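You operate a simulated robot arm through the tools that you are given. There is no shell and no other tool. Be economical: measure what you need, move in short steps, check, and stop when the job is done.

Carry out the task below with a simulated two-armed robot. There is one attempt and no reset: what you move stays moved.

TASK
Carry the white tray feeder with both arms and set it on the second shelf from the bottom of the drying rack.

It is judged by the outcome, as a careful person would: the job done as asked, and still so three seconds after it is handed in. It fails if anything else is knocked over, pushed out of place, dropped, spilled or broken.

THE ROBOT
Two 7-joint arms with two-finger grippers on one trunk, on a base that drives. Base frame: it is fixed to the floor where the robot stands at the start and does not move with it; the origin is under the middle of the robot, x ahead of it, y to its left, z up. Lengths are in m, angles in rad, forces in N, time in s.
The left shoulder is at the start at [0.06, 0.123, 0.945], the right one opposite. With the tool pointing down near the work surface each hand reaches from about 0.36 to 0.8 m from the robot's upright axis, wherever it stands, measured 20 degrees to its own side. Places, roughly: second shelf of the drying rack [0.7, -0.8, 0.8]. Payload 1.47 kg a hand.
The TCP of each hand is the grasp point between the finger pads, 0.016 m short of the fingertips. In the tool frame z runs along the fingers and y along their closing line. The gripper opens to 0.087 m. The gripper's body begins 0.055 m behind the TCP.
Orientation is told as [roll, pitch, yaw] about the base's x, y, z axes, in that order, counted from this pose: with the fingers straight down and closing along the base's y, the tool's x points along the base's -x, its y along +y and its z along -z.

THE INTERFACE
- The arms move only by the tool apply_moves. It takes "left_plan", "right_plan" or both (then of equal length, played together; a hand with none holds still); each is a list of rows, each an object (a shift or turn left out is 0, a gripper value left out holds the last) with "gripper": the gripper command, from -1 (shut) to 1 (fully open), values between in proportion; "dp": the shift along the tool's x, y, z in units of 40 mm (1.0 is 40 mm), a list of three; "turn": the turn, a rotation vector about the tool's x, y, z in units of 4 degrees (1.0 is 4 degrees), a list of three. In form: [{"gripper": gripper, "dp": [dx, dy, dz], "turn": [rx, ry, rz]}, ...]. A call has 1 to 8 rows; each row shifts and turns the commanded pose from where the row before left it, along the tool's axes as they then stand. A call with a number of a shift or a turn outside -1 to 1 is refused whole. A row lasts 0.2 s, in which the tool goes at most 0.05 m and 0.15 rad; a call with a longer step from one row to the next is refused whole, and so is a gripper value outside its range. A pose out of reach is approached as far as the arm can. The call stops where the force on the tool passes 40 N (or 10 N more than at its start, if that is more) or the arm is blocked; 0.2 s more then pass. Each finger travels about 0.153 m/s and halts on what it meets, pressing with about 28 N; the grip force reading is that of the motor and also rises with nothing between the fingers. The clock runs only during rows and for 0.2 s after the last one: add rows that do not move to give the fingers time. The reply holds the time, the measured pose of the TCP, the force on the tool along the base axes, the opening and the grip force, in the units named above and with some noise, with the torque about the TCP (base axes, N m) and any sound that the robot's microphone picked up.
- Cameras (640 x 400 px; columns grow to the right, rows downward): "scene" is now at [0.0785, -0.022, 1.493]; the picture's right is [-0.32, -0.95, 0.00], its down [-0.77, 0.26, -0.58] and it looks along [0.55, -0.19, -0.81] (base axes); focal length 248 px, centre (320, 200). "left" rides on the left gripper at [0.073, -0.012, -0.09] in its tool frame; the picture's right is [0.16, 0.99, 0.00], its down [-0.72, 0.12, -0.68] and it looks along [-0.67, 0.11, 0.73] (tool axes); focal length 247 px, centre (320, 200). "right" rides on the right gripper at [0.073, 0.012, -0.09] in its tool frame; the picture's right is [-0.16, 0.99, 0.00], its down [-0.72, -0.12, -0.68] and it looks along [-0.67, -0.11, 0.73] (tool axes); focal length 247 px, centre (320, 200).
- get_image(camera): a new picture of that camera. No time passes.
- raise_lower(by): slides the trunk up (or, below 0, down) by that many m; the arms and the scene camera ride with it, the base frame stays. It gives what a move gives, with no picture.
- roll_base(legs): drives the robot by 1 to 6 legs, each [ahead, left, turn to the left] in m, m and rad, along the robot's own axes; the way and the turn of a leg run together, so that a leg with both is an arc; at most 1.5 m and 3.142 rad a leg. The arms and the cameras ride along, it lands a little off, and it stops where it bumps. It gives what a move gives.
- pan_tilt(pan, tilt): turns the head with the scene camera to pan (to the left, within 2.094 rad either way) and tilt (down, from -0.506 to 1.204), counted from straight ahead of the robot. It gives what a move gives.
- locate(camera, pixels): for up to 12 pixels [column, row] of the newest picture of that camera ("zoom" is the newest enlarged one), the place [x, y, z] in the base frame of the surface seen there, good to about 0.003 m. No time passes.
- close_up(camera, box): a new picture of the part [left, top, right, bottom] of that camera's present view, enlarged. No time passes.
- finish_job(): hands the job in; it is judged then, once.

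Go step by step. Measure first, check grasps and placings, and put right what went wrong. The budget is 80 turns and 78 pictures, counting those below and the enlarged ones. Unless the task says otherwise, let go and move clear before handing in, and close with one line.

The tools are called after "Emit:" by a JSON object that holds its "name" and its "arguments". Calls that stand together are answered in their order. apply_moves: Moves the arms, as the interface text tells. Its arguments: {"type":"object","properties":{"left_plan":{"type":"array","items":{"type":"object","properties":{"gripper":{"type":"number"},"dp":{"type":"array","items":{"type":"number"}},"turn":{"type":"array","items":{"type":"number"}}}}},"right_plan":{"type":"array","items":{"type":"object","properties":{"gripper":{"type":"number"},"dp":{"type":"array","items":{"type":"number"}},"turn":{"type":"array","items":{"type":"number"}}}}}},"required":[]} The other tools are called the same way: raise_lower (by) slides the trunk up or down; roll_base (legs) drives the base; pan_tilt (pan, tilt) turns the head that bears the scene camera; get_image (camera) takes a picture; locate (camera, pixels) gives the place of the surface under pixels of a picture; close_up (camera, box) takes an enlarged picture of a part of a camera's view; finish_job () hands the job in.

At the start:

```text
clock: 0.0
left_tool_pos: [0.4654, 0.0244, 1.1146]
left_tool_rot: [0.0, -0.001, -0.001]
left_ft_force: [0.3, -0.5, 0.2]
left_ft_torque: [-0.02, 0.01, -0.02]
left_finger_gap: 0.0869
left_finger_force: 0.1
right_tool_pos: [0.4182, -0.4216, 1.0721]
right_tool_rot: [0.001, 0.0, 0.001]
right_ft_force: [-0.7, 0.1, 0.0]
right_ft_torque: [0.03, 0.02, 0.01]
right_finger_gap: 0.0871
right_finger_force: 0.2
trunk travel left (down, up): [-0.1, 0.13]
robot x, y, heading: [0.0004, -0.0004, -0.004]
head pan, tilt: [-0.323, 0.948]
```

scene: 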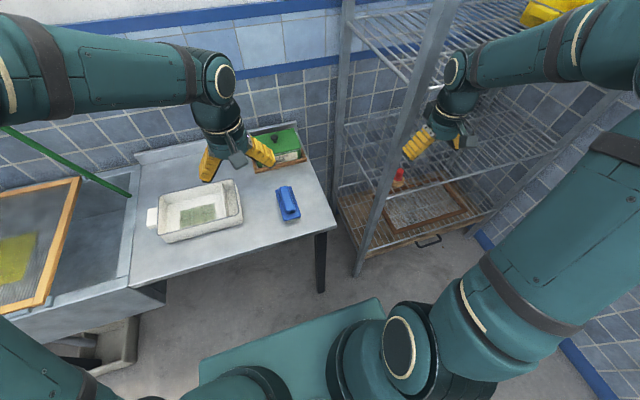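
right: 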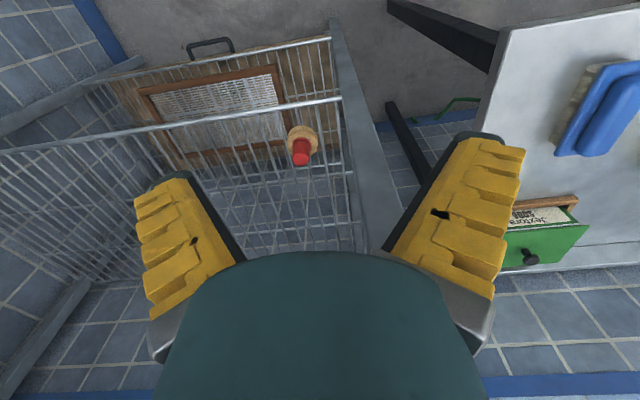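
left: 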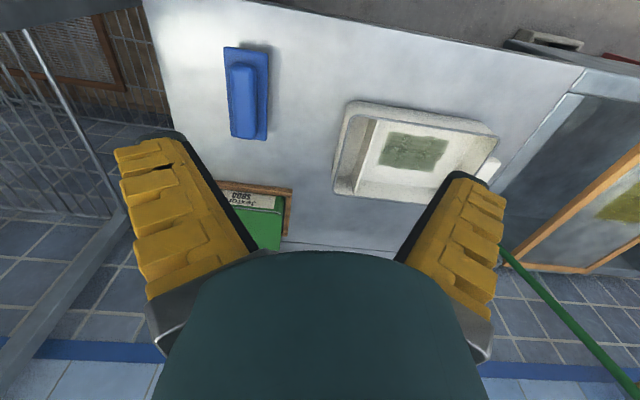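

The white tray sits around scene pixels (200,210), and the rack is at right with a red-topped object near (398,178). I'll enlarge both areas.

Emit:
{"name": "close_up", "arguments": {"camera": "scene", "box": [120, 110, 340, 270]}}

Emit:
{"name": "close_up", "arguments": {"camera": "scene", "box": [320, 0, 640, 280]}}

Emit:
{"name": "locate", "arguments": {"camera": "scene", "pixels": [[158, 195], [158, 241], [243, 222], [237, 181], [152, 217], [200, 215], [270, 240], [290, 203], [180, 260], [398, 178], [140, 160], [316, 225]]}}

```text
2.50 times, centred on (230, 190) of scene
```

zoom: 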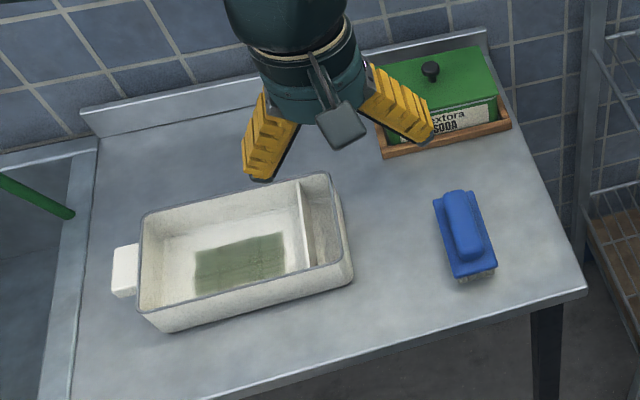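

```text
1.43 times, centred on (480, 140) of scene
```

zoom: 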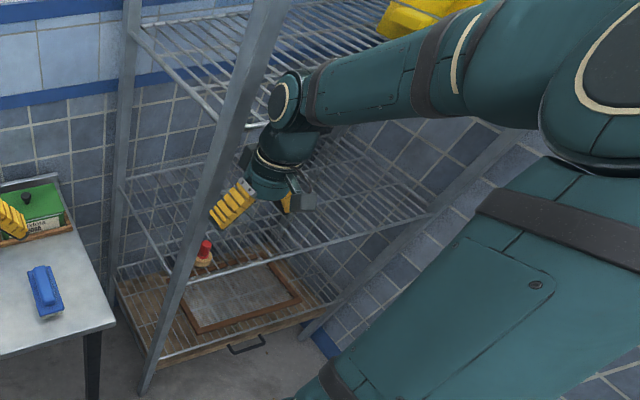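

```text
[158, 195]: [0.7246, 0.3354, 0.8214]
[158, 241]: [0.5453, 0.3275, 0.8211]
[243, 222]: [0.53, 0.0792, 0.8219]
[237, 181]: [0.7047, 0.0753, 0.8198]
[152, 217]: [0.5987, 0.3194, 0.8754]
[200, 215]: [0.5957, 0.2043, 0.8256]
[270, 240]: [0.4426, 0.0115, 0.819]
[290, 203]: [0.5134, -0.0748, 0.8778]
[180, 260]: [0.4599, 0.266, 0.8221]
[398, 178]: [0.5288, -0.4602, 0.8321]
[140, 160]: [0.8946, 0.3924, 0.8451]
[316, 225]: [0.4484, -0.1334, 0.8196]
```

I need finer tray geometry and the rack's shelves. I'll pan the head to the right for the rack view after locating tray points in a close-up.

Emit:
{"name": "close_up", "arguments": {"camera": "scene", "box": [140, 165, 260, 250]}}

Emit:
{"name": "get_image", "arguments": {"camera": "scene"}}

```text
4.71 times, centred on (200, 208) of scene
```

zoom: 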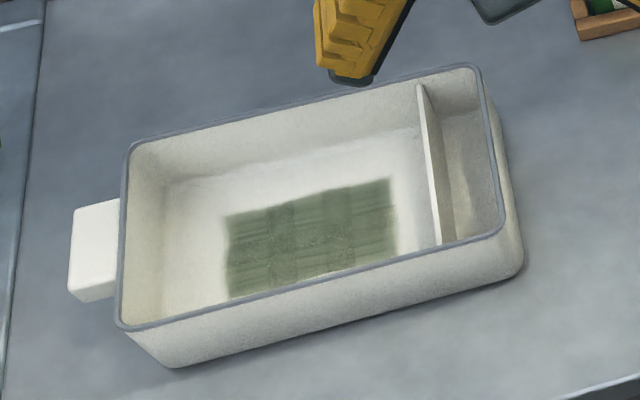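

```text
71 pictures are left
```

scene: 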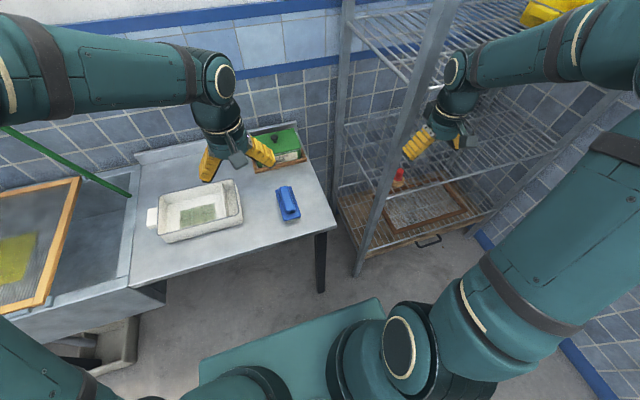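

Emit:
{"name": "locate", "arguments": {"camera": "zoom", "pixels": [[129, 152], [120, 324], [498, 232], [474, 71], [72, 212], [74, 293], [117, 200], [300, 108], [310, 277], [180, 365], [522, 270], [200, 280]]}}

Emit:
{"name": "pan_tilt", "arguments": {"pan": -0.85, "tilt": 0.6}}

Emit:
{"name": "get_image", "arguments": {"camera": "scene"}}

```text
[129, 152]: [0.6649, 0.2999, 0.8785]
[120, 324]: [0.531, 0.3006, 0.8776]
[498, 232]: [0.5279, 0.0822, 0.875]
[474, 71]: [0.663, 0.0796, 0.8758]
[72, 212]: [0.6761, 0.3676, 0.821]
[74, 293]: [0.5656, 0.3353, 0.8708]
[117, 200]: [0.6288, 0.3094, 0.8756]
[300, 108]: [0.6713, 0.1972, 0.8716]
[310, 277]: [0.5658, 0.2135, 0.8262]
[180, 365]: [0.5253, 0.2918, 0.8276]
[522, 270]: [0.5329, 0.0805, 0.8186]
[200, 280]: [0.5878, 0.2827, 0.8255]
```

```text
clock: 0.9
left_tool_pos: [0.4633, 0.0243, 1.1131]
left_tool_rot: [-0.001, 0.001, 0.0]
left_ft_force: [-0.3, 0.7, -0.8]
left_ft_torque: [0.0, -0.01, -0.01]
left_finger_gap: 0.0872
left_finger_force: 0.0
right_tool_pos: [0.4191, -0.4217, 1.0727]
right_tool_rot: [-0.001, 0.001, 0.001]
right_ft_force: [-0.2, -0.4, -0.6]
right_ft_torque: [0.01, -0.01, 0.03]
right_finger_gap: 0.0871
right_finger_force: 0.1
trunk travel left (down, up): [-0.1, 0.13]
robot x, y, heading: [-0.0013, -0.0001, -0.002]
head pan, tilt: [-0.85, 0.6]
```

```text
70 pictures are left
```

scene: 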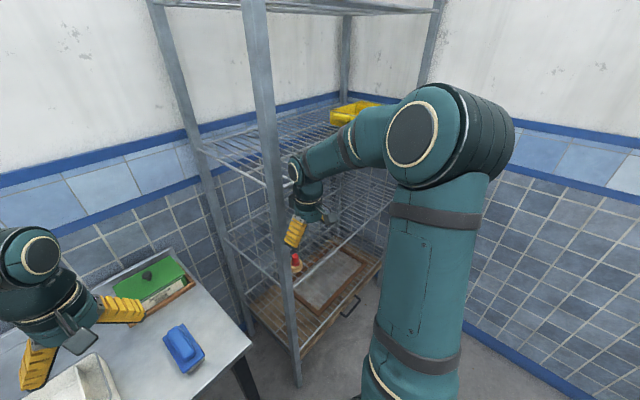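

The rack has a bottom level (wood with frame), a wire shelf around (310,220), a wire shelf with the yellow thing (340,130), and the top. I'll measure them.

Emit:
{"name": "close_up", "arguments": {"camera": "scene", "box": [190, 80, 430, 390]}}

Emit:
{"name": "locate", "arguments": {"camera": "scene", "pixels": [[296, 262], [296, 380], [275, 290], [331, 290], [353, 303], [263, 183], [345, 105], [205, 152], [228, 241], [250, 300], [255, 20], [325, 262]]}}

```text
1.29 times, centred on (310, 235) of scene
```

zoom: 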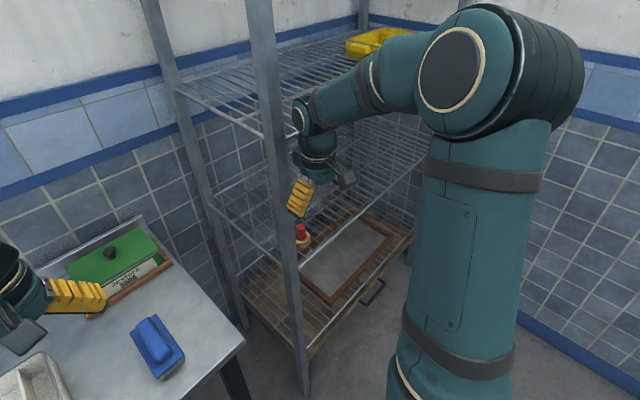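

```text
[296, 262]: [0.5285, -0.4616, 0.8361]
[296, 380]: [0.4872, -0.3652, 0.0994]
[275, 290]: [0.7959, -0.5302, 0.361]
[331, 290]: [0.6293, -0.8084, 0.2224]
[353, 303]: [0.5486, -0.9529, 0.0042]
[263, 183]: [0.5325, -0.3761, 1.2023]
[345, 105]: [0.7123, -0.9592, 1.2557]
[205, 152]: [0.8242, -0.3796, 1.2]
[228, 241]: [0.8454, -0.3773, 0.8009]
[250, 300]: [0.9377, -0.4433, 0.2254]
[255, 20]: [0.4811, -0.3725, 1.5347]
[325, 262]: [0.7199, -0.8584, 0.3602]
```

Shelf levels are about 0.36, 0.80, 1.20; the second one is at 0.80 with a small red-capped item near its front-left corner (0.53,-0.46). I'll shift the left hand to y≈0.32 to see the tray's left end with its block.

Emit:
{"name": "apply_moves", "arguments": {"left_plan": [{"dp": [0, 1, 0]}, {"dp": [0, 1, 0]}, {"dp": [0, 1, 0]}, {"dp": [0, 1, 0]}, {"dp": [0, 1, 0]}, {"dp": [0, 1, 0]}, {"dp": [0, 1, 0]}, {"dp": [0, 0.4, 0]}]}}

Emit:
{"name": "pan_tilt", "arguments": {"pan": -1.2, "tilt": 0.7}}

Emit:
{"name": "get_image", "arguments": {"camera": "left"}}

Emit:
{"name": "get_image", "arguments": {"camera": "scene"}}

```text
clock: 2.8
left_tool_pos: [0.464, 0.3187, 1.1133]
left_tool_rot: [-0.001, 0.0, 0.0]
left_ft_force: [-0.8, -0.2, 0.6]
left_ft_torque: [0.01, 0.0, -0.02]
left_finger_gap: 0.087
left_finger_force: 0.0
right_tool_pos: [0.4185, -0.4214, 1.0729]
right_tool_rot: [0.0, -0.001, 0.0]
right_ft_force: [0.4, 0.2, -0.9]
right_ft_torque: [-0.01, -0.02, -0.01]
right_finger_gap: 0.0871
right_finger_force: 0.1
trunk travel left (down, up): [-0.1, 0.13]
robot x, y, heading: [-0.0001, -0.0015, -0.0]
head pan, tilt: [-0.85, 0.6]
```

```text
clock: 3.6
left_tool_pos: [0.4647, 0.3198, 1.1131]
left_tool_rot: [-0.001, 0.0, -0.001]
left_ft_force: [-0.3, -0.1, 0.1]
left_ft_torque: [0.01, 0.0, 0.02]
left_finger_gap: 0.0869
left_finger_force: 0.1
right_tool_pos: [0.4184, -0.4218, 1.0722]
right_tool_rot: [0.0, 0.0, 0.001]
right_ft_force: [0.1, -0.7, 0.0]
right_ft_torque: [0.0, 0.01, -0.01]
right_finger_gap: 0.0869
right_finger_force: 0.1
trunk travel left (down, up): [-0.1, 0.13]
robot x, y, heading: [0.0029, 0.0018, -0.003]
head pan, tilt: [-1.201, 0.7]
```

```text
68 pictures are left
```

left: 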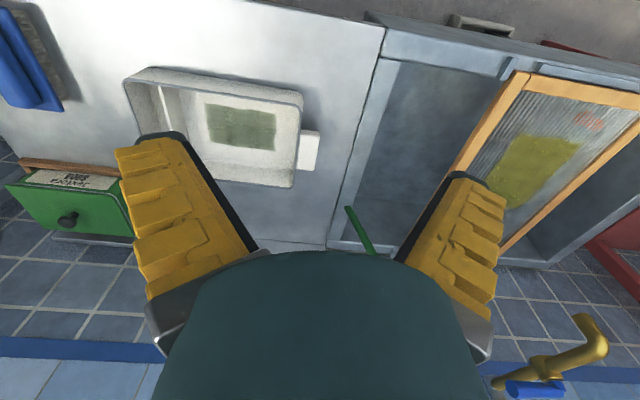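

```text
67 pictures are left
```

scene: 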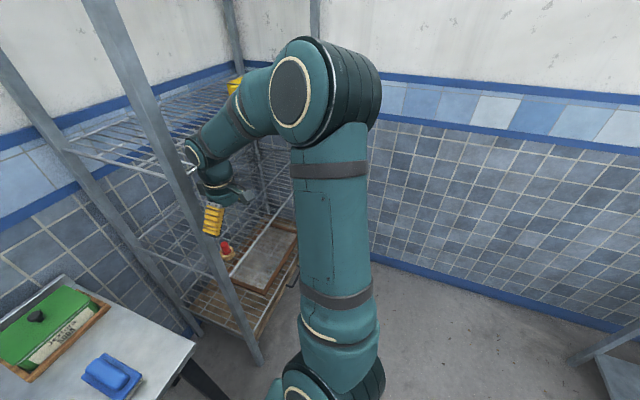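

The block at left-cam (308,150) is attached to the tray's left end wall. I'll enlarge and measure it and the walls.

Emit:
{"name": "close_up", "arguments": {"camera": "left", "box": [110, 50, 340, 200]}}

Emit:
{"name": "locate", "arguments": {"camera": "scene", "pixels": [[600, 250], [420, 190], [500, 350], [256, 360], [590, 370], [232, 90], [227, 257], [270, 272], [217, 200], [330, 20]]}}

```text
2.67 times, centred on (225, 125) of left
```

zoom: 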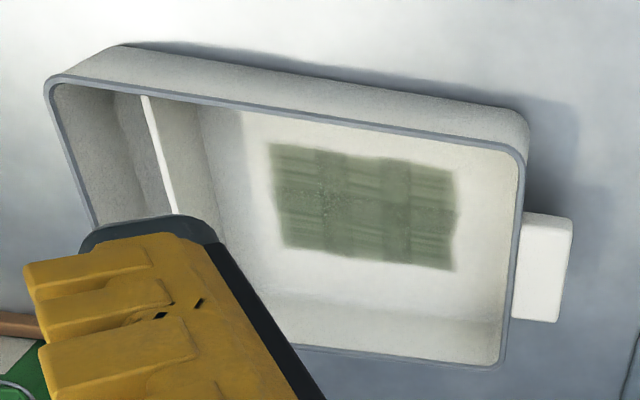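

```text
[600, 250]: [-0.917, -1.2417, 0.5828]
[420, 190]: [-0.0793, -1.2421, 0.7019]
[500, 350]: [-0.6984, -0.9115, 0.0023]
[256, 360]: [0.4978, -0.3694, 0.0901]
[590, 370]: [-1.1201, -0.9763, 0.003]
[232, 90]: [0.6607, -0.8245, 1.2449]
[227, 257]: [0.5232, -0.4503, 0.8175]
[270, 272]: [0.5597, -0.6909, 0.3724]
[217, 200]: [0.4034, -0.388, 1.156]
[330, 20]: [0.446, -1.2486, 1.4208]
```

Emit:
{"name": "locate", "arguments": {"camera": "zoom", "pixels": [[522, 215], [573, 218], [558, 320], [512, 318], [518, 148], [500, 362], [145, 98], [175, 205], [48, 80], [518, 260], [60, 130], [545, 270]]}}

Emit:
{"name": "locate", "arguments": {"camera": "scene", "pixels": [[290, 95], [375, 100], [335, 250], [340, 350], [165, 250], [150, 235], [130, 60], [200, 120], [120, 150], [80, 150]]}}

```text
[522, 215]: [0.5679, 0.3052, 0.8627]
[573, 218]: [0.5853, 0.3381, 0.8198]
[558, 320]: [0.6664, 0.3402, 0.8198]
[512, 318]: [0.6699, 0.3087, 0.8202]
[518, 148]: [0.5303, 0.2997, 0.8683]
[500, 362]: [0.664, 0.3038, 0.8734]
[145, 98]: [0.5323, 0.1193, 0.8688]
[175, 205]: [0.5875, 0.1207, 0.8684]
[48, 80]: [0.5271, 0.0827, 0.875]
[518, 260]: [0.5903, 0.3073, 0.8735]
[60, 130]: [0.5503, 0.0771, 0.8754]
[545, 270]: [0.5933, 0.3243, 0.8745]
```

```text
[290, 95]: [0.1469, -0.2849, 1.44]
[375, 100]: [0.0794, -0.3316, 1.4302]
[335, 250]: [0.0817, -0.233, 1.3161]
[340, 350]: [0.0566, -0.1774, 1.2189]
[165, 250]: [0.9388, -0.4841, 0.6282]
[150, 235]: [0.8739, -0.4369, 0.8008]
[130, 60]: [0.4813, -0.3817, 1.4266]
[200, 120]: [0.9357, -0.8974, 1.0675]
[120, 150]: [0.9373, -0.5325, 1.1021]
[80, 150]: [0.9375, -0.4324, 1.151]
```

The tray's end walls are at y≈0.080 and 0.303, with the block filling y 0.305–0.34, x 0.57–0.63, so both can be gripped along y at x≈0.60. I'll pitch both hands forward by 30° so that the wrists stay out of the rack later.

Emit:
{"name": "apply_moves", "arguments": {"left_plan": [{"turn": [0, -0.9375, 0]}, {"turn": [0, -0.9375, 0]}, {"turn": [0, -0.9375, 0]}, {"turn": [0, -0.9375, 0]}, {"turn": [0, -0.9375, 0]}, {"turn": [0, -0.9375, 0]}, {"turn": [0, -0.9375, 0]}, {"turn": [0, -0.9375, 0]}], "right_plan": [{"turn": [0, -0.9375, 0], "dp": [0, 1, 0]}, {"turn": [0, -0.9375, 0], "dp": [0, 1, 0]}, {"turn": [0, -0.9375, 0], "dp": [0, 1, 0]}, {"turn": [0, -0.9375, 0], "dp": [0, 1, 0]}, {"turn": [0, -0.9375, 0], "dp": [0, 1, 0]}, {"turn": [0, -0.9375, 0], "dp": [0, 1, 0]}, {"turn": [0, -0.9375, 0], "dp": [0, 1, 0]}, {"turn": [0, -0.9375, 0], "dp": [0, 1, 0]}]}}

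Emit:
{"name": "pan_tilt", "arguments": {"pan": 0.25, "tilt": 0.95}}

Emit:
{"name": "get_image", "arguments": {"camera": "scene"}}

```text
clock: 5.4
left_tool_pos: [0.4657, 0.3196, 1.1142]
left_tool_rot: [0.0, -0.528, -0.001]
left_ft_force: [0.2, -0.7, -0.4]
left_ft_torque: [-0.01, 0.03, -0.01]
left_finger_gap: 0.0873
left_finger_force: 0.1
right_tool_pos: [0.4182, -0.0986, 1.0729]
right_tool_rot: [-0.001, -0.526, 0.005]
right_ft_force: [-0.4, -0.5, -0.6]
right_ft_torque: [-0.01, 0.03, -0.01]
right_finger_gap: 0.0871
right_finger_force: 0.0
trunk travel left (down, up): [-0.1, 0.13]
robot x, y, heading: [0.001, -0.0016, -0.001]
head pan, tilt: [-1.201, 0.7]
```

```text
clock: 7.0
left_tool_pos: [0.4651, 0.3188, 1.112]
left_tool_rot: [0.0, -0.522, -0.002]
left_ft_force: [-0.4, -0.1, -0.4]
left_ft_torque: [-0.02, 0.0, -0.03]
left_finger_gap: 0.0871
left_finger_force: 0.0
right_tool_pos: [0.4186, -0.1019, 1.0732]
right_tool_rot: [0.001, -0.522, 0.0]
right_ft_force: [-0.4, -0.3, 0.0]
right_ft_torque: [0.0, 0.0, 0.0]
right_finger_gap: 0.0871
right_finger_force: 0.0
trunk travel left (down, up): [-0.1, 0.13]
robot x, y, heading: [-0.0024, -0.001, -0.005]
head pan, tilt: [0.25, 0.949]
```

```text
65 pictures are left
```

scene: 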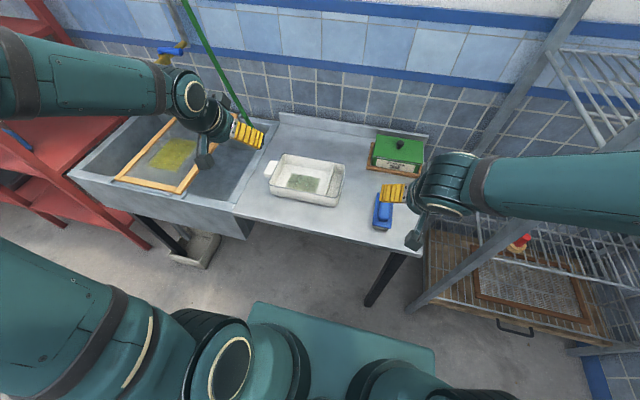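

Both hands tilted with room to spare. I'll move both to pre-grasp, 0.10 m back along the tool axis, narrowing the right gripper to fit between wall and divider.

Emit:
{"name": "apply_moves", "arguments": {"left_plan": [{"dp": [0.036, 0.007, 0.669]}, {"dp": [0.036, 0.007, 0.669]}, {"dp": [0.036, 0.007, 0.669]}, {"dp": [0.036, 0.007, 0.669]}, {"dp": [0.036, 0.007, 0.669]}, {"dp": [0.036, 0.007, 0.669]}, {"dp": [0.036, 0.007, 0.669]}, {}], "right_plan": [{"gripper": -0.17, "dp": [-0.176, 0.65, 0.63]}, {"dp": [-0.176, 0.65, 0.63]}, {"dp": [-0.176, 0.65, 0.63]}, {"dp": [-0.176, 0.65, 0.63]}, {"dp": [-0.176, 0.65, 0.63]}, {"dp": [-0.176, 0.65, 0.63]}, {"dp": [-0.176, 0.65, 0.63]}, {}]}}

Emit:
{"name": "get_image", "arguments": {"camera": "right"}}

Emit:
{"name": "get_image", "arguments": {"camera": "left"}}

Emit:
{"name": "close_up", "arguments": {"camera": "scene", "box": [200, 100, 420, 240]}}

```text
clock: 8.8
left_tool_pos: [0.5488, 0.3201, 0.9466]
left_tool_rot: [0.0, -0.524, -0.001]
left_ft_force: [0.1, -0.1, 0.2]
left_ft_torque: [0.01, 0.03, 0.02]
left_finger_gap: 0.0873
left_finger_force: 0.0
right_tool_pos: [0.5483, 0.0803, 0.9446]
right_tool_rot: [-0.001, -0.525, -0.001]
right_ft_force: [0.2, -0.3, -0.3]
right_ft_torque: [0.01, -0.02, 0.01]
right_finger_gap: 0.042
right_finger_force: 4.0
trunk travel left (down, up): [-0.1, 0.13]
robot x, y, heading: [0.001, -0.0028, -0.002]
head pan, tilt: [0.25, 0.949]
```

```text
64 pictures are left
```

right: 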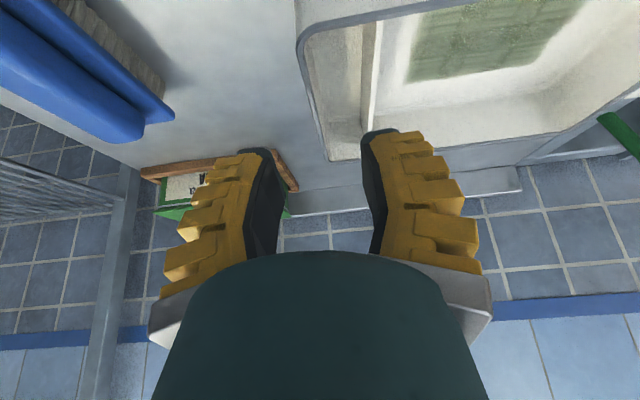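

```text
63 pictures are left
```

left: 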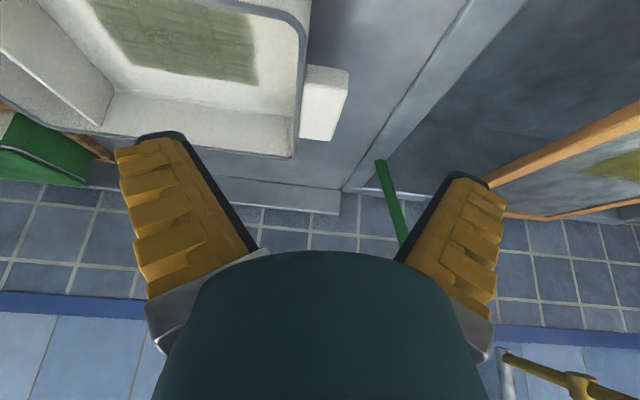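

```text
2.86 times, centred on (310, 170) of scene
```

zoom: 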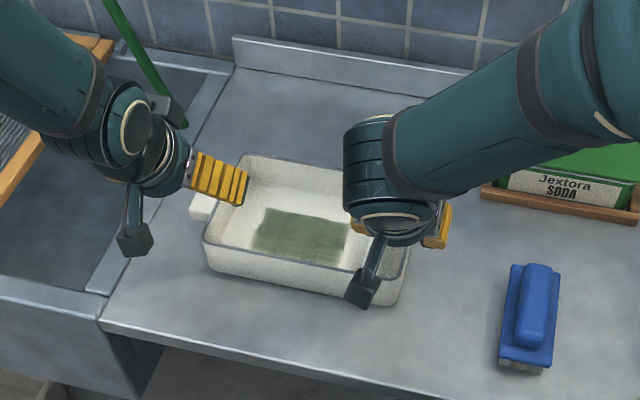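

Measure wall and divider (right cam around columns 315–370) and the block's rear in the left cam.

Emit:
{"name": "locate", "arguments": {"camera": "right", "pixels": [[301, 60], [311, 100], [318, 130], [364, 60], [374, 60], [360, 110], [340, 100], [335, 130], [325, 155]]}}

Emit:
{"name": "locate", "arguments": {"camera": "left", "pixels": [[304, 80], [325, 85], [346, 85], [338, 130], [318, 138], [299, 120], [292, 150], [285, 80], [305, 30], [330, 68]]}}

```text
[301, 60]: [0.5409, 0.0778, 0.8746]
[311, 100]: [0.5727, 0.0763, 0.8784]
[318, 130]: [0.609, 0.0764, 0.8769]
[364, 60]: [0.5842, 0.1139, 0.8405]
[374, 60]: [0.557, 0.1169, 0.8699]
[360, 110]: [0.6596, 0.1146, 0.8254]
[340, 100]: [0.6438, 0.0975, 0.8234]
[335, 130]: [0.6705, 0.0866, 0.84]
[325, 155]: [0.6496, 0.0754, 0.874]
```

```text
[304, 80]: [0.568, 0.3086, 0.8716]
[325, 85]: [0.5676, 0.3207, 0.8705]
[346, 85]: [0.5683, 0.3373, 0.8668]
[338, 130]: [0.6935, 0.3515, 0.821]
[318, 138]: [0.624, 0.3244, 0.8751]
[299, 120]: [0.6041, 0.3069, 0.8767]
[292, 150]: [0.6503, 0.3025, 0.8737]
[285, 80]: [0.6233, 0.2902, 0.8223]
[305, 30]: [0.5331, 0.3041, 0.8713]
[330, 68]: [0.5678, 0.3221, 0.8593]
```

Wall spans about y 0.076–0.083 and the divider starts at 0.114; I'll narrow the right gripper to ~0.03 then advance both 0.10 m along the tool.

Emit:
{"name": "apply_moves", "arguments": {"left_plan": [{}, {}, {"dp": [0, 0, 0.5]}, {"dp": [0, 0, 0.5]}, {"dp": [0, 0, 0.5]}, {"dp": [0, 0, 0.5]}, {"dp": [0, 0, 0.5]}, {}], "right_plan": [{"gripper": -0.42}, {}, {"dp": [0, 0, 0.5]}, {"dp": [0, 0, 0.5]}, {"dp": [0, 0, 0.5]}, {"dp": [0, 0, 0.5]}, {"dp": [0, 0, 0.5]}, {}]}}

Emit:
{"name": "get_image", "arguments": {"camera": "right"}}

Emit:
{"name": "get_image", "arguments": {"camera": "left"}}

```text
clock: 10.2
left_tool_pos: [0.5905, 0.3208, 0.8728]
left_tool_rot: [0.0, -0.524, 0.0]
left_ft_force: [-0.2, -0.3, 0.6]
left_ft_torque: [-0.02, 0.01, 0.0]
left_finger_gap: 0.0868
left_finger_force: 0.1
right_tool_pos: [0.5968, 0.0829, 0.8817]
right_tool_rot: [0.011, -0.54, -0.008]
right_ft_force: [-4.6, -3.6, 26.0]
right_ft_torque: [0.98, 0.27, 0.16]
right_finger_gap: 0.0285
right_finger_force: 6.3
trunk travel left (down, up): [-0.1, 0.13]
robot x, y, heading: [0.0017, 0.0011, 0.0]
head pan, tilt: [0.25, 0.949]
stopped in row 7 (right hand): the force on the tool passed its limit at 52 N (the readings are from after the stop); the commanded pose is now the measured one
```

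```text
61 pictures are left
```

right: 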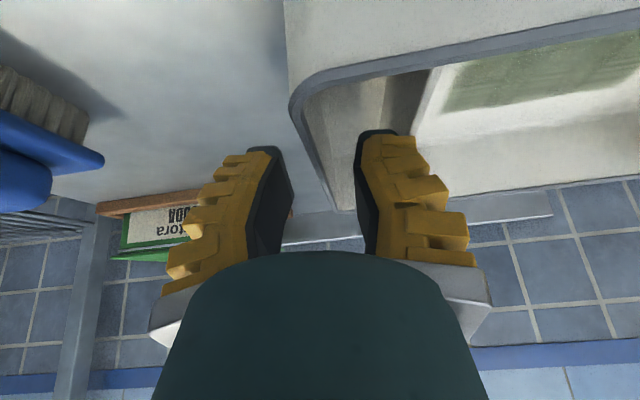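

```text
60 pictures are left
```

left: 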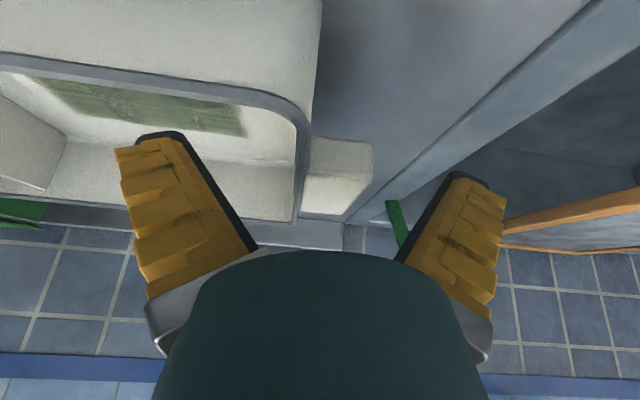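

The right inner finger touched the divider's top (finger humps make it thicker). I'll back the right hand off 0.04 m, narrow it to ~0.02 and re-measure.

Emit:
{"name": "apply_moves", "arguments": {"right_plan": [{"dp": [0, 0, -0.5]}, {"dp": [0, 0, -0.5]}, {"gripper": -0.58}, {}]}}

Emit:
{"name": "get_image", "arguments": {"camera": "right"}}

Emit:
{"name": "locate", "arguments": {"camera": "left", "pixels": [[305, 150], [345, 145], [370, 145], [300, 160], [305, 110], [340, 180], [360, 185], [240, 85]]}}

```text
clock: 11.2
left_tool_pos: [0.5917, 0.3217, 0.8724]
left_tool_rot: [0.001, -0.523, -0.001]
left_ft_force: [0.1, -0.1, 0.6]
left_ft_torque: [-0.02, 0.02, 0.04]
left_finger_gap: 0.0869
left_finger_force: 0.0
right_tool_pos: [0.5741, 0.0824, 0.9118]
right_tool_rot: [0.007, -0.534, -0.006]
right_ft_force: [0.2, 0.0, 1.2]
right_ft_torque: [0.03, 0.01, -0.01]
right_finger_gap: 0.0246
right_finger_force: 5.1
trunk travel left (down, up): [-0.1, 0.13]
robot x, y, heading: [0.0034, -0.0025, 0.003]
head pan, tilt: [0.25, 0.949]
```

```text
59 pictures are left
```

right: 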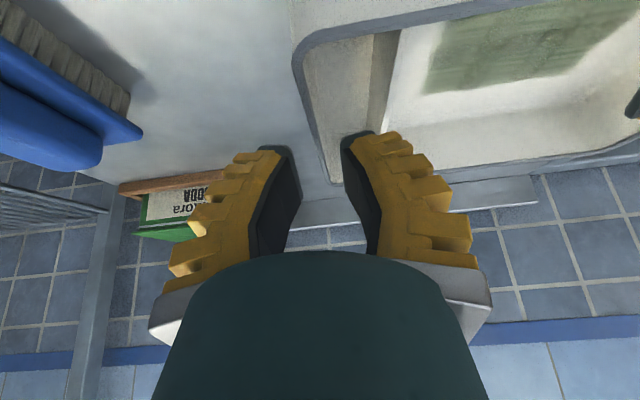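

```text
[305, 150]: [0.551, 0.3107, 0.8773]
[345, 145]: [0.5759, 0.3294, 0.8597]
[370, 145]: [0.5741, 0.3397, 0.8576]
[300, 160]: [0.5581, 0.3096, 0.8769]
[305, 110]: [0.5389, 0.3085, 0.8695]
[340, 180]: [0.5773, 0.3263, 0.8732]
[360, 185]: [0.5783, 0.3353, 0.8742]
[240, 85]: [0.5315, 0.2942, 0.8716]
```

Emit:
{"name": "locate", "arguments": {"camera": "right", "pixels": [[297, 60], [308, 110], [325, 165], [322, 100], [371, 60], [392, 50], [378, 100], [345, 90], [360, 138], [395, 134]]}}

Emit:
{"name": "close_up", "arguments": {"camera": "right", "box": [230, 20, 470, 240]}}

```text
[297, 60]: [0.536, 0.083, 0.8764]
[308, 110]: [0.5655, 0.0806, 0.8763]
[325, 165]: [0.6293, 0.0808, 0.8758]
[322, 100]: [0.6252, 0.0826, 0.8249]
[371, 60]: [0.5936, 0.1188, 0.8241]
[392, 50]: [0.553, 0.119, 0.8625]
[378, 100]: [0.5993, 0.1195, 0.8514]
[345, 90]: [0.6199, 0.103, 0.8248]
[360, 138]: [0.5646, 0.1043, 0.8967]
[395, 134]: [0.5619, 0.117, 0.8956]
```

```text
1.82 times, centred on (350, 130) of right
```

zoom: 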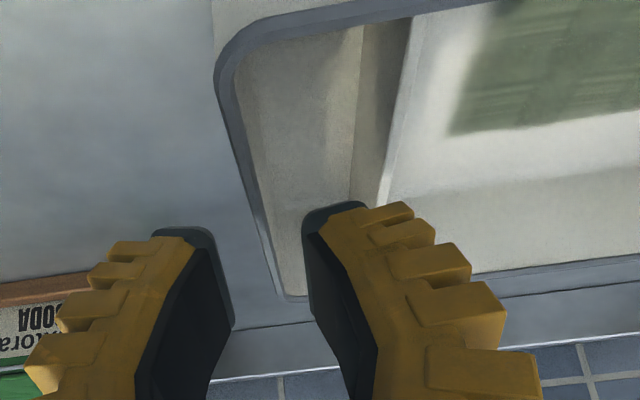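

The touch shifted the tray about 4 mm. The slot (y 0.087–0.118) is too tight for the 22 mm thick finger, so the right hand will instead span wall plus divider (y 0.080–0.122), centre 0.101, with a wide gripper.

Emit:
{"name": "apply_moves", "arguments": {"left_plan": [{}, {}, {}, {"dp": [0, 0, 0]}, {}, {"dp": [0, 0.05, 0.12]}, {"dp": [0, 0, 0.25]}, {}], "right_plan": [{"dp": [0, 0, -0.5]}, {"gripper": 1, "dp": [0, 0.47, 0]}, {}, {"dp": [0, 0, 0.4]}, {"dp": [0.03, 0, 0.4]}, {"dp": [0, 0, 0.4]}, {"dp": [0.03, 0, 0.4]}, {"dp": [0, 0, 0.34]}]}}

Emit:
{"name": "get_image", "arguments": {"camera": "right"}}

Emit:
{"name": "get_image", "arguments": {"camera": "left"}}

```text
clock: 13.0
left_tool_pos: [0.5995, 0.3216, 0.8591]
left_tool_rot: [0.001, -0.523, 0.0]
left_ft_force: [0.5, 0.9, -0.3]
left_ft_torque: [0.0, 0.02, -0.01]
left_finger_gap: 0.0869
left_finger_force: 0.1
right_tool_pos: [0.6015, 0.101, 0.8614]
right_tool_rot: [0.007, -0.533, -0.005]
right_ft_force: [0.3, 0.3, 0.2]
right_ft_torque: [0.0, -0.02, -0.02]
right_finger_gap: 0.0869
right_finger_force: 0.0
trunk travel left (down, up): [-0.1, 0.13]
robot x, y, heading: [0.0012, -0.0001, -0.002]
head pan, tilt: [0.25, 0.949]
```

```text
57 pictures are left
```

right: 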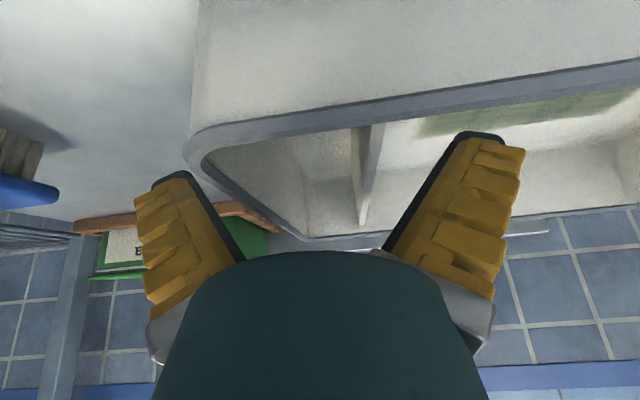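

```text
56 pictures are left
```

left: 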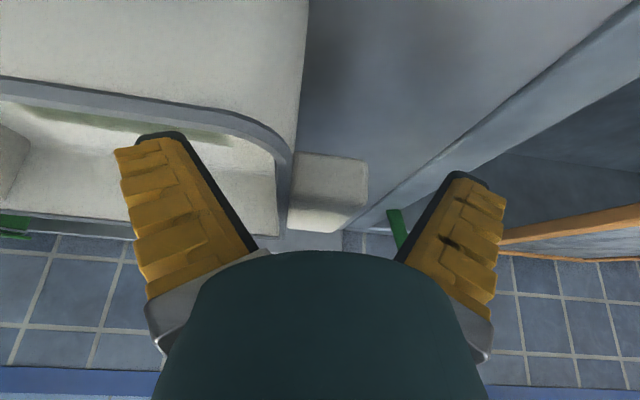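

Both hands straddle their targets. Close the left on the wall-plus-block, then the right on wall-plus-divider.

Emit:
{"name": "apply_moves", "arguments": {"left_plan": [{"gripper": 0.3}, {"gripper": -1}, {}, {}, {}]}}

Emit:
{"name": "apply_moves", "arguments": {"right_plan": [{"gripper": 0.3}, {"gripper": -1}, {}, {}, {}]}}

Emit:
{"name": "get_image", "arguments": {"camera": "right"}}

Emit:
{"name": "get_image", "arguments": {"camera": "left"}}

```text
clock: 14.2
left_tool_pos: [0.5985, 0.3222, 0.8594]
left_tool_rot: [0.001, -0.526, 0.0]
left_ft_force: [-0.3, 1.0, 6.0]
left_ft_torque: [-0.06, 0.05, -0.03]
left_finger_gap: 0.0271
left_finger_force: 28.0
right_tool_pos: [0.6011, 0.1013, 0.8626]
right_tool_rot: [0.008, -0.534, -0.006]
right_ft_force: [0.4, 0.5, -0.2]
right_ft_torque: [-0.01, 0.05, 0.0]
right_finger_gap: 0.0869
right_finger_force: 0.0
trunk travel left (down, up): [-0.1, 0.13]
robot x, y, heading: [-0.0004, -0.0033, -0.002]
head pan, tilt: [0.25, 0.949]
```

```text
clock: 15.4
left_tool_pos: [0.5997, 0.3225, 0.8604]
left_tool_rot: [0.001, -0.525, -0.001]
left_ft_force: [0.7, -3.5, 7.7]
left_ft_torque: [-0.13, -0.04, -0.02]
left_finger_gap: 0.0273
left_finger_force: 27.6
right_tool_pos: [0.6018, 0.1008, 0.8613]
right_tool_rot: [0.009, -0.535, -0.005]
right_ft_force: [0.0, 4.2, 0.1]
right_ft_torque: [0.07, 0.01, -0.09]
right_finger_gap: 0.0423
right_finger_force: 27.9
trunk travel left (down, up): [-0.1, 0.13]
robot x, y, heading: [0.0026, 0.0013, -0.0]
head pan, tilt: [0.25, 0.949]
```

```text
55 pictures are left
```

right: 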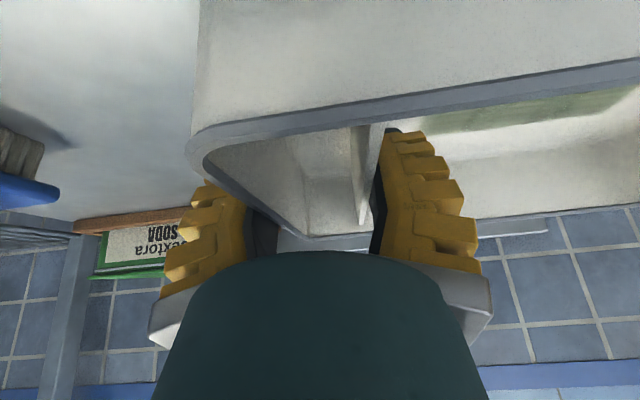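

```text
54 pictures are left
```

left: 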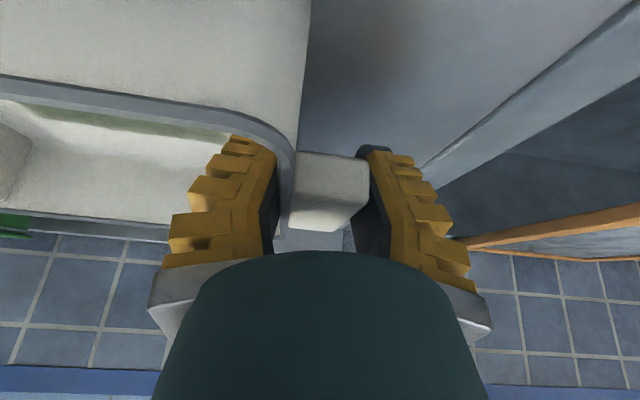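

Both grips read ~28 N and hold (gaps 0.027 and 0.042). Test lift of 4 cm straight up.

Emit:
{"name": "apply_moves", "arguments": {"left_plan": [{"dp": [-0.125, 0, -0.2165]}, {"dp": [-0.125, 0, -0.2165]}, {"dp": [-0.125, 0, -0.2165]}, {"dp": [-0.125, 0, -0.2165]}, {}], "right_plan": [{"dp": [-0.125, 0, -0.2165]}, {"dp": [-0.125, 0, -0.2165]}, {"dp": [-0.125, 0, -0.2165]}, {"dp": [-0.125, 0, -0.2165]}, {}]}}

Emit:
{"name": "get_image", "arguments": {"camera": "left"}}

Emit:
{"name": "close_up", "arguments": {"camera": "scene", "box": [200, 100, 420, 240]}}

```text
clock: 16.6
left_tool_pos: [0.5998, 0.3233, 0.8992]
left_tool_rot: [0.0, -0.524, 0.001]
left_ft_force: [0.5, 0.1, 0.2]
left_ft_torque: [-0.02, 0.0, -0.03]
left_finger_gap: 0.0001
left_finger_force: 28.4
right_tool_pos: [0.6013, 0.101, 0.901]
right_tool_rot: [0.006, -0.534, -0.005]
right_ft_force: [-1.2, -0.1, 0.5]
right_ft_torque: [-0.05, -0.01, 0.01]
right_finger_gap: 0.0
right_finger_force: 27.9
trunk travel left (down, up): [-0.1, 0.13]
robot x, y, heading: [0.0019, -0.002, -0.0]
head pan, tilt: [0.25, 0.949]
```

```text
53 pictures are left
```

left: 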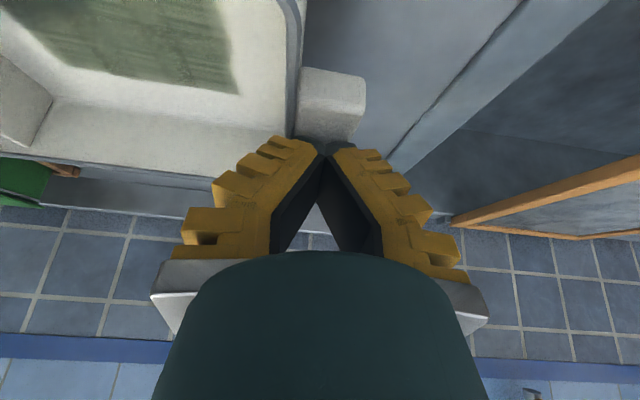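

```text
2.86 times, centred on (310, 170) of scene
```

zoom: 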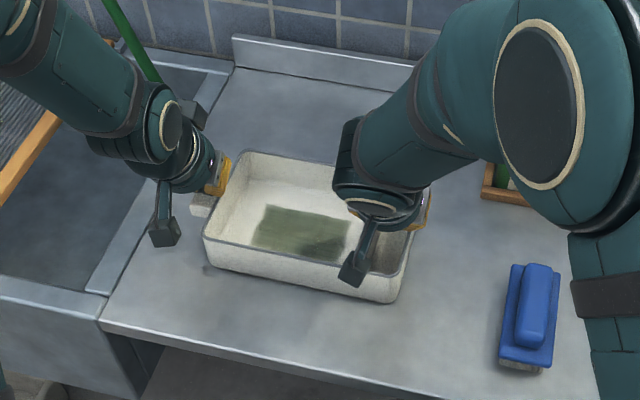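

The grips slipped off upward (gaps now 0) and the tray is still on the table. I'll open both hands and look at the tray's position and the shape of its ends.

Emit:
{"name": "apply_moves", "arguments": {"left_plan": [{"dp": [-0.25, 0, -0.433]}, {"dp": [-0.25, 0, -0.433]}, {"dp": [-0.25, 0, -0.433], "gripper": 1}, {}, {}], "right_plan": [{"dp": [-0.25, 0, -0.433]}, {"dp": [-0.25, 0, -0.433]}, {"dp": [-0.25, 0, -0.433], "gripper": 1}, {}, {}]}}

Emit:
{"name": "get_image", "arguments": {"camera": "left"}}

Emit:
{"name": "get_image", "arguments": {"camera": "right"}}

Emit:
{"name": "close_up", "arguments": {"camera": "scene", "box": [240, 130, 380, 220]}}

```text
clock: 17.8
left_tool_pos: [0.5988, 0.3233, 0.9608]
left_tool_rot: [-0.001, -0.522, -0.001]
left_ft_force: [-0.1, 0.0, 0.2]
left_ft_torque: [-0.01, 0.0, -0.04]
left_finger_gap: 0.0869
left_finger_force: 0.1
right_tool_pos: [0.6006, 0.101, 0.961]
right_tool_rot: [0.006, -0.534, -0.006]
right_ft_force: [0.0, 0.6, -0.3]
right_ft_torque: [0.02, 0.03, -0.02]
right_finger_gap: 0.0871
right_finger_force: 0.1
trunk travel left (down, up): [-0.1, 0.13]
robot x, y, heading: [-0.0021, 0.0015, 0.001]
head pan, tilt: [0.25, 0.949]
```

```text
51 pictures are left
```

left: 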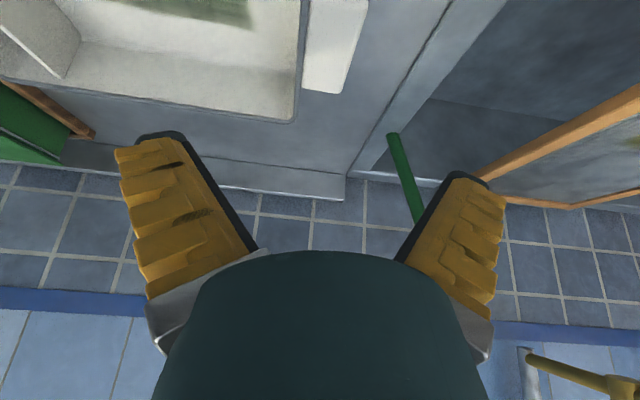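

```text
50 pictures are left
```

right: 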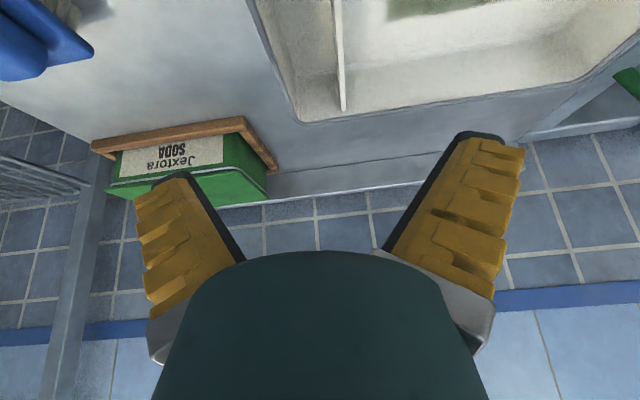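

```text
4.44 times, centred on (310, 175) of scene
```

zoom: 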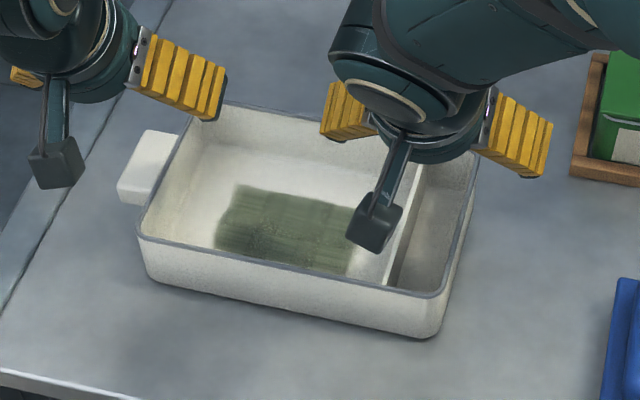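

The fingers splay/toe-in as they move, and the tab at left is only ~20 mm tall. Re-measuring the tray now.

Emit:
{"name": "locate", "arguments": {"camera": "zoom", "pixels": [[150, 145], [122, 190], [165, 208], [140, 235], [437, 293], [160, 275], [435, 330], [225, 105], [470, 165], [388, 275], [145, 202], [300, 290]]}}

Emit:
{"name": "locate", "arguments": {"camera": "left", "pixels": [[306, 40], [302, 85], [340, 92], [367, 10], [345, 60], [292, 118], [325, 50], [289, 60]]}}

Emit:
{"name": "locate", "arguments": {"camera": "right", "pixels": [[255, 15], [275, 75], [298, 120], [342, 105], [340, 40], [332, 20], [320, 70], [345, 70], [400, 108]]}}

Emit:
{"name": "close_up", "arguments": {"camera": "left", "box": [220, 0, 420, 130]}}

```text
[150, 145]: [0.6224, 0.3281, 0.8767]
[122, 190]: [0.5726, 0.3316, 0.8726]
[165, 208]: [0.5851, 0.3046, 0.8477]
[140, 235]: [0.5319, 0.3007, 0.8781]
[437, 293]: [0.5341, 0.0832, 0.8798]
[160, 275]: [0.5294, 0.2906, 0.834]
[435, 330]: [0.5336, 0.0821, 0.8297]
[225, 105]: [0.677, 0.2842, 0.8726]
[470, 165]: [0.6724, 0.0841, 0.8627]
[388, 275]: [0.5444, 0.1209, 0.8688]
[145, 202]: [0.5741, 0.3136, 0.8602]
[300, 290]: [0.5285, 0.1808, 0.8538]
```

```text
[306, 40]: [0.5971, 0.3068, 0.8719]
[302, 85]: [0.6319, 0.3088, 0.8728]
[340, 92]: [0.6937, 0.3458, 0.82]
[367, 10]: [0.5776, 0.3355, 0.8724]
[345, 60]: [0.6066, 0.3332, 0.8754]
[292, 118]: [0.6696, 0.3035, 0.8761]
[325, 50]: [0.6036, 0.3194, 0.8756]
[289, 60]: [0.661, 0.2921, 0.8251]
```

```text
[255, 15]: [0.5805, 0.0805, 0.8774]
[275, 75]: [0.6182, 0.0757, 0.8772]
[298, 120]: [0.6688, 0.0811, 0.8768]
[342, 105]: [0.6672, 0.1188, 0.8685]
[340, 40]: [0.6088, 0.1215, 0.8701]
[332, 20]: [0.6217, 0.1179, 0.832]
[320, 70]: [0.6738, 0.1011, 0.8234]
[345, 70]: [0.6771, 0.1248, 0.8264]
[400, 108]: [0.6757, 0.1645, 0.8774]
```

```text
3.08 times, centred on (320, 65) of left
```

zoom: 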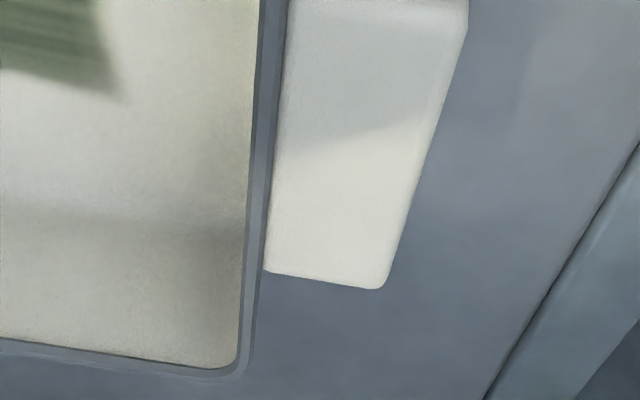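

Tray hardly moved. I'll regrip, with the right hand deeper, and lift only 3 mm increments to see the load on each hand.

Emit:
{"name": "apply_moves", "arguments": {"left_plan": [{"dp": [0.25, 0, 0.433]}, {"dp": [0.25, 0, 0.433]}, {"dp": [0.25, 0, 0.433]}, {"dp": [0.25, 0, 0.433]}, {"dp": [0.25, 0, 0.433]}, {}], "right_plan": [{"dp": [0.25, 0, 0.433]}, {"dp": [0.25, 0, 0.433]}, {"dp": [0.25, 0, 0.433]}, {"dp": [0.25, 0, 0.433]}, {"dp": [0.25, 0, 0.433]}, {"dp": [0.1, 0, 0.16]}]}}

Emit:
{"name": "apply_moves", "arguments": {"left_plan": [{"gripper": 0.2}, {"gripper": -1}, {}, {}, {}], "right_plan": [{"gripper": 0.2}, {"gripper": -1}, {}, {}, {}]}}

Emit:
{"name": "apply_moves", "arguments": {"left_plan": [{"dp": [-0.0375, 0, -0.065]}, {}], "right_plan": [{"dp": [-0.0375, 0, -0.065]}, {}]}}

Emit:
{"name": "apply_moves", "arguments": {"left_plan": [{"dp": [-0.0375, 0, -0.065]}, {}], "right_plan": [{"dp": [-0.0375, 0, -0.065]}, {}]}}

```text
clock: 19.2
left_tool_pos: [0.5986, 0.3215, 0.8584]
left_tool_rot: [0.001, -0.523, 0.001]
left_ft_force: [0.2, -1.0, 0.7]
left_ft_torque: [-0.02, 0.0, -0.01]
left_finger_gap: 0.087
left_finger_force: 0.0
right_tool_pos: [0.602, 0.1009, 0.8543]
right_tool_rot: [0.009, -0.534, -0.006]
right_ft_force: [-0.2, 0.2, -0.1]
right_ft_torque: [0.0, 0.01, 0.02]
right_finger_gap: 0.0872
right_finger_force: 0.0
trunk travel left (down, up): [-0.1, 0.13]
robot x, y, heading: [0.0026, 0.0015, -0.002]
head pan, tilt: [0.25, 0.949]
```

```text
clock: 20.4
left_tool_pos: [0.5988, 0.3226, 0.8604]
left_tool_rot: [0.0, -0.523, 0.0]
left_ft_force: [-6.3, -6.3, 9.6]
left_ft_torque: [-0.16, 0.12, -0.01]
left_finger_gap: 0.0277
left_finger_force: 28.1
right_tool_pos: [0.6013, 0.1013, 0.8536]
right_tool_rot: [0.007, -0.533, -0.006]
right_ft_force: [3.1, 6.0, -2.4]
right_ft_torque: [-0.61, 0.09, -0.65]
right_finger_gap: 0.0432
right_finger_force: 28.2
trunk travel left (down, up): [-0.1, 0.13]
robot x, y, heading: [0.0039, 0.0017, -0.001]
head pan, tilt: [0.25, 0.949]
```

```text
clock: 21.0
left_tool_pos: [0.5991, 0.3216, 0.8638]
left_tool_rot: [0.0, -0.521, 0.0]
left_ft_force: [-2.1, -6.1, 2.0]
left_ft_torque: [-0.18, 0.0, -0.1]
left_finger_gap: 0.0263
left_finger_force: 27.7
right_tool_pos: [0.6015, 0.102, 0.8569]
right_tool_rot: [0.008, -0.536, -0.007]
right_ft_force: [2.7, 7.7, -4.1]
right_ft_torque: [-0.56, 0.03, -0.45]
right_finger_gap: 0.0432
right_finger_force: 28.3
trunk travel left (down, up): [-0.1, 0.13]
robot x, y, heading: [0.0008, 0.0019, 0.0]
head pan, tilt: [0.25, 0.949]
```

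```text
clock: 21.6
left_tool_pos: [0.5983, 0.3231, 0.8652]
left_tool_rot: [0.001, -0.524, 0.0]
left_ft_force: [-3.4, -9.3, 2.2]
left_ft_torque: [-0.14, 0.05, -0.19]
left_finger_gap: 0.026
left_finger_force: 28.3
right_tool_pos: [0.6015, 0.1014, 0.8609]
right_tool_rot: [0.008, -0.535, -0.005]
right_ft_force: [4.1, 9.5, -2.8]
right_ft_torque: [-0.47, 0.0, -0.61]
right_finger_gap: 0.0429
right_finger_force: 27.7
trunk travel left (down, up): [-0.1, 0.13]
robot x, y, heading: [-0.0062, -0.0014, 0.002]
head pan, tilt: [0.25, 0.949]
```

The right grip holds (gap steady, carrying ~3–4 N), but the left gap shrinks as it rises: it is riding off a slope. I'll measure the left wall and tab profile in the last enlarged picture.

Emit:
{"name": "locate", "arguments": {"camera": "zoom", "pixels": [[262, 120], [250, 120], [242, 120], [230, 120], [215, 120], [190, 120], [275, 120], [300, 120], [400, 120], [430, 120], [438, 120], [455, 120]]}}

Emit:
{"name": "get_image", "arguments": {"camera": "left"}}

Emit:
{"name": "close_up", "arguments": {"camera": "scene", "box": [240, 130, 380, 220]}}

```text
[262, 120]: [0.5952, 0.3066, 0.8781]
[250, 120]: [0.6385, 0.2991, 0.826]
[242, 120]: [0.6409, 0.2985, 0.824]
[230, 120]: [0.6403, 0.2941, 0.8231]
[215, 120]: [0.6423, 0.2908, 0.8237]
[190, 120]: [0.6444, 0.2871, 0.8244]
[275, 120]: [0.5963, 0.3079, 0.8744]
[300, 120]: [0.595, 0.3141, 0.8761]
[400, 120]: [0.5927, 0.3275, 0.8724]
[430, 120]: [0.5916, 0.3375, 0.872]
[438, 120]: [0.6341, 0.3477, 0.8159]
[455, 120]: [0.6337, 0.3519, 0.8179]
```

```text
47 pictures are left
```

left: 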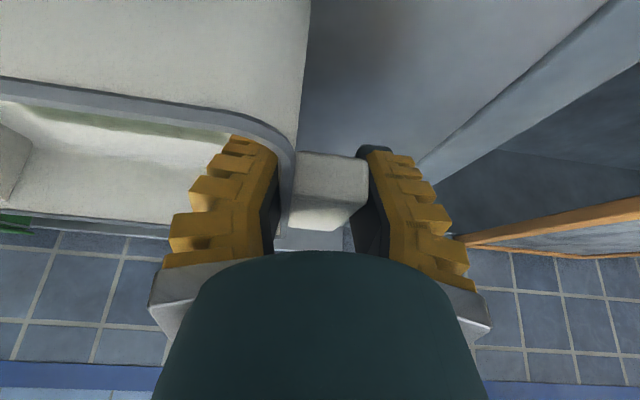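

```text
4.44 times, centred on (310, 175) of scene
```

zoom: 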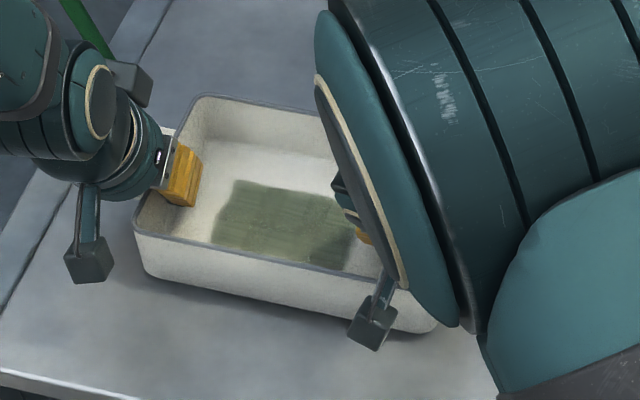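

Emit:
{"name": "locate", "arguments": {"camera": "zoom", "pixels": [[137, 232], [200, 255], [300, 280], [380, 292], [150, 272], [250, 300], [320, 315], [430, 328], [195, 97], [260, 108], [280, 300]]}}

Emit:
{"name": "locate", "arguments": {"camera": "left", "pixels": [[330, 175], [355, 205], [345, 158], [310, 215], [292, 190], [270, 140], [140, 105], [20, 95]]}}

```text
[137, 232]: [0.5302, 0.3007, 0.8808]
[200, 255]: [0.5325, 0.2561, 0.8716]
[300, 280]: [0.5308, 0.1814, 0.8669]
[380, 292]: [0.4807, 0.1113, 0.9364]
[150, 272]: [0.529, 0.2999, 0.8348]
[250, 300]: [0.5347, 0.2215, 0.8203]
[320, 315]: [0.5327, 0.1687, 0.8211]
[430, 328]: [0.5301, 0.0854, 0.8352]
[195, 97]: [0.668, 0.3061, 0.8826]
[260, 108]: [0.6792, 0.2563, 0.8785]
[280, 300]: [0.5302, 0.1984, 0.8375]
```

```text
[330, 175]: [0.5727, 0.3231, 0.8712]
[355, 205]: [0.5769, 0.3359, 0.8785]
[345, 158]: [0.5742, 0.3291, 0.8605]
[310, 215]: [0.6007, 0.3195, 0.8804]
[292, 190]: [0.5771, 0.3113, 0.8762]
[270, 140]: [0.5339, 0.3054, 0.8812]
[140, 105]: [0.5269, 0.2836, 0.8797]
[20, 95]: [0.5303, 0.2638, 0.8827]
```

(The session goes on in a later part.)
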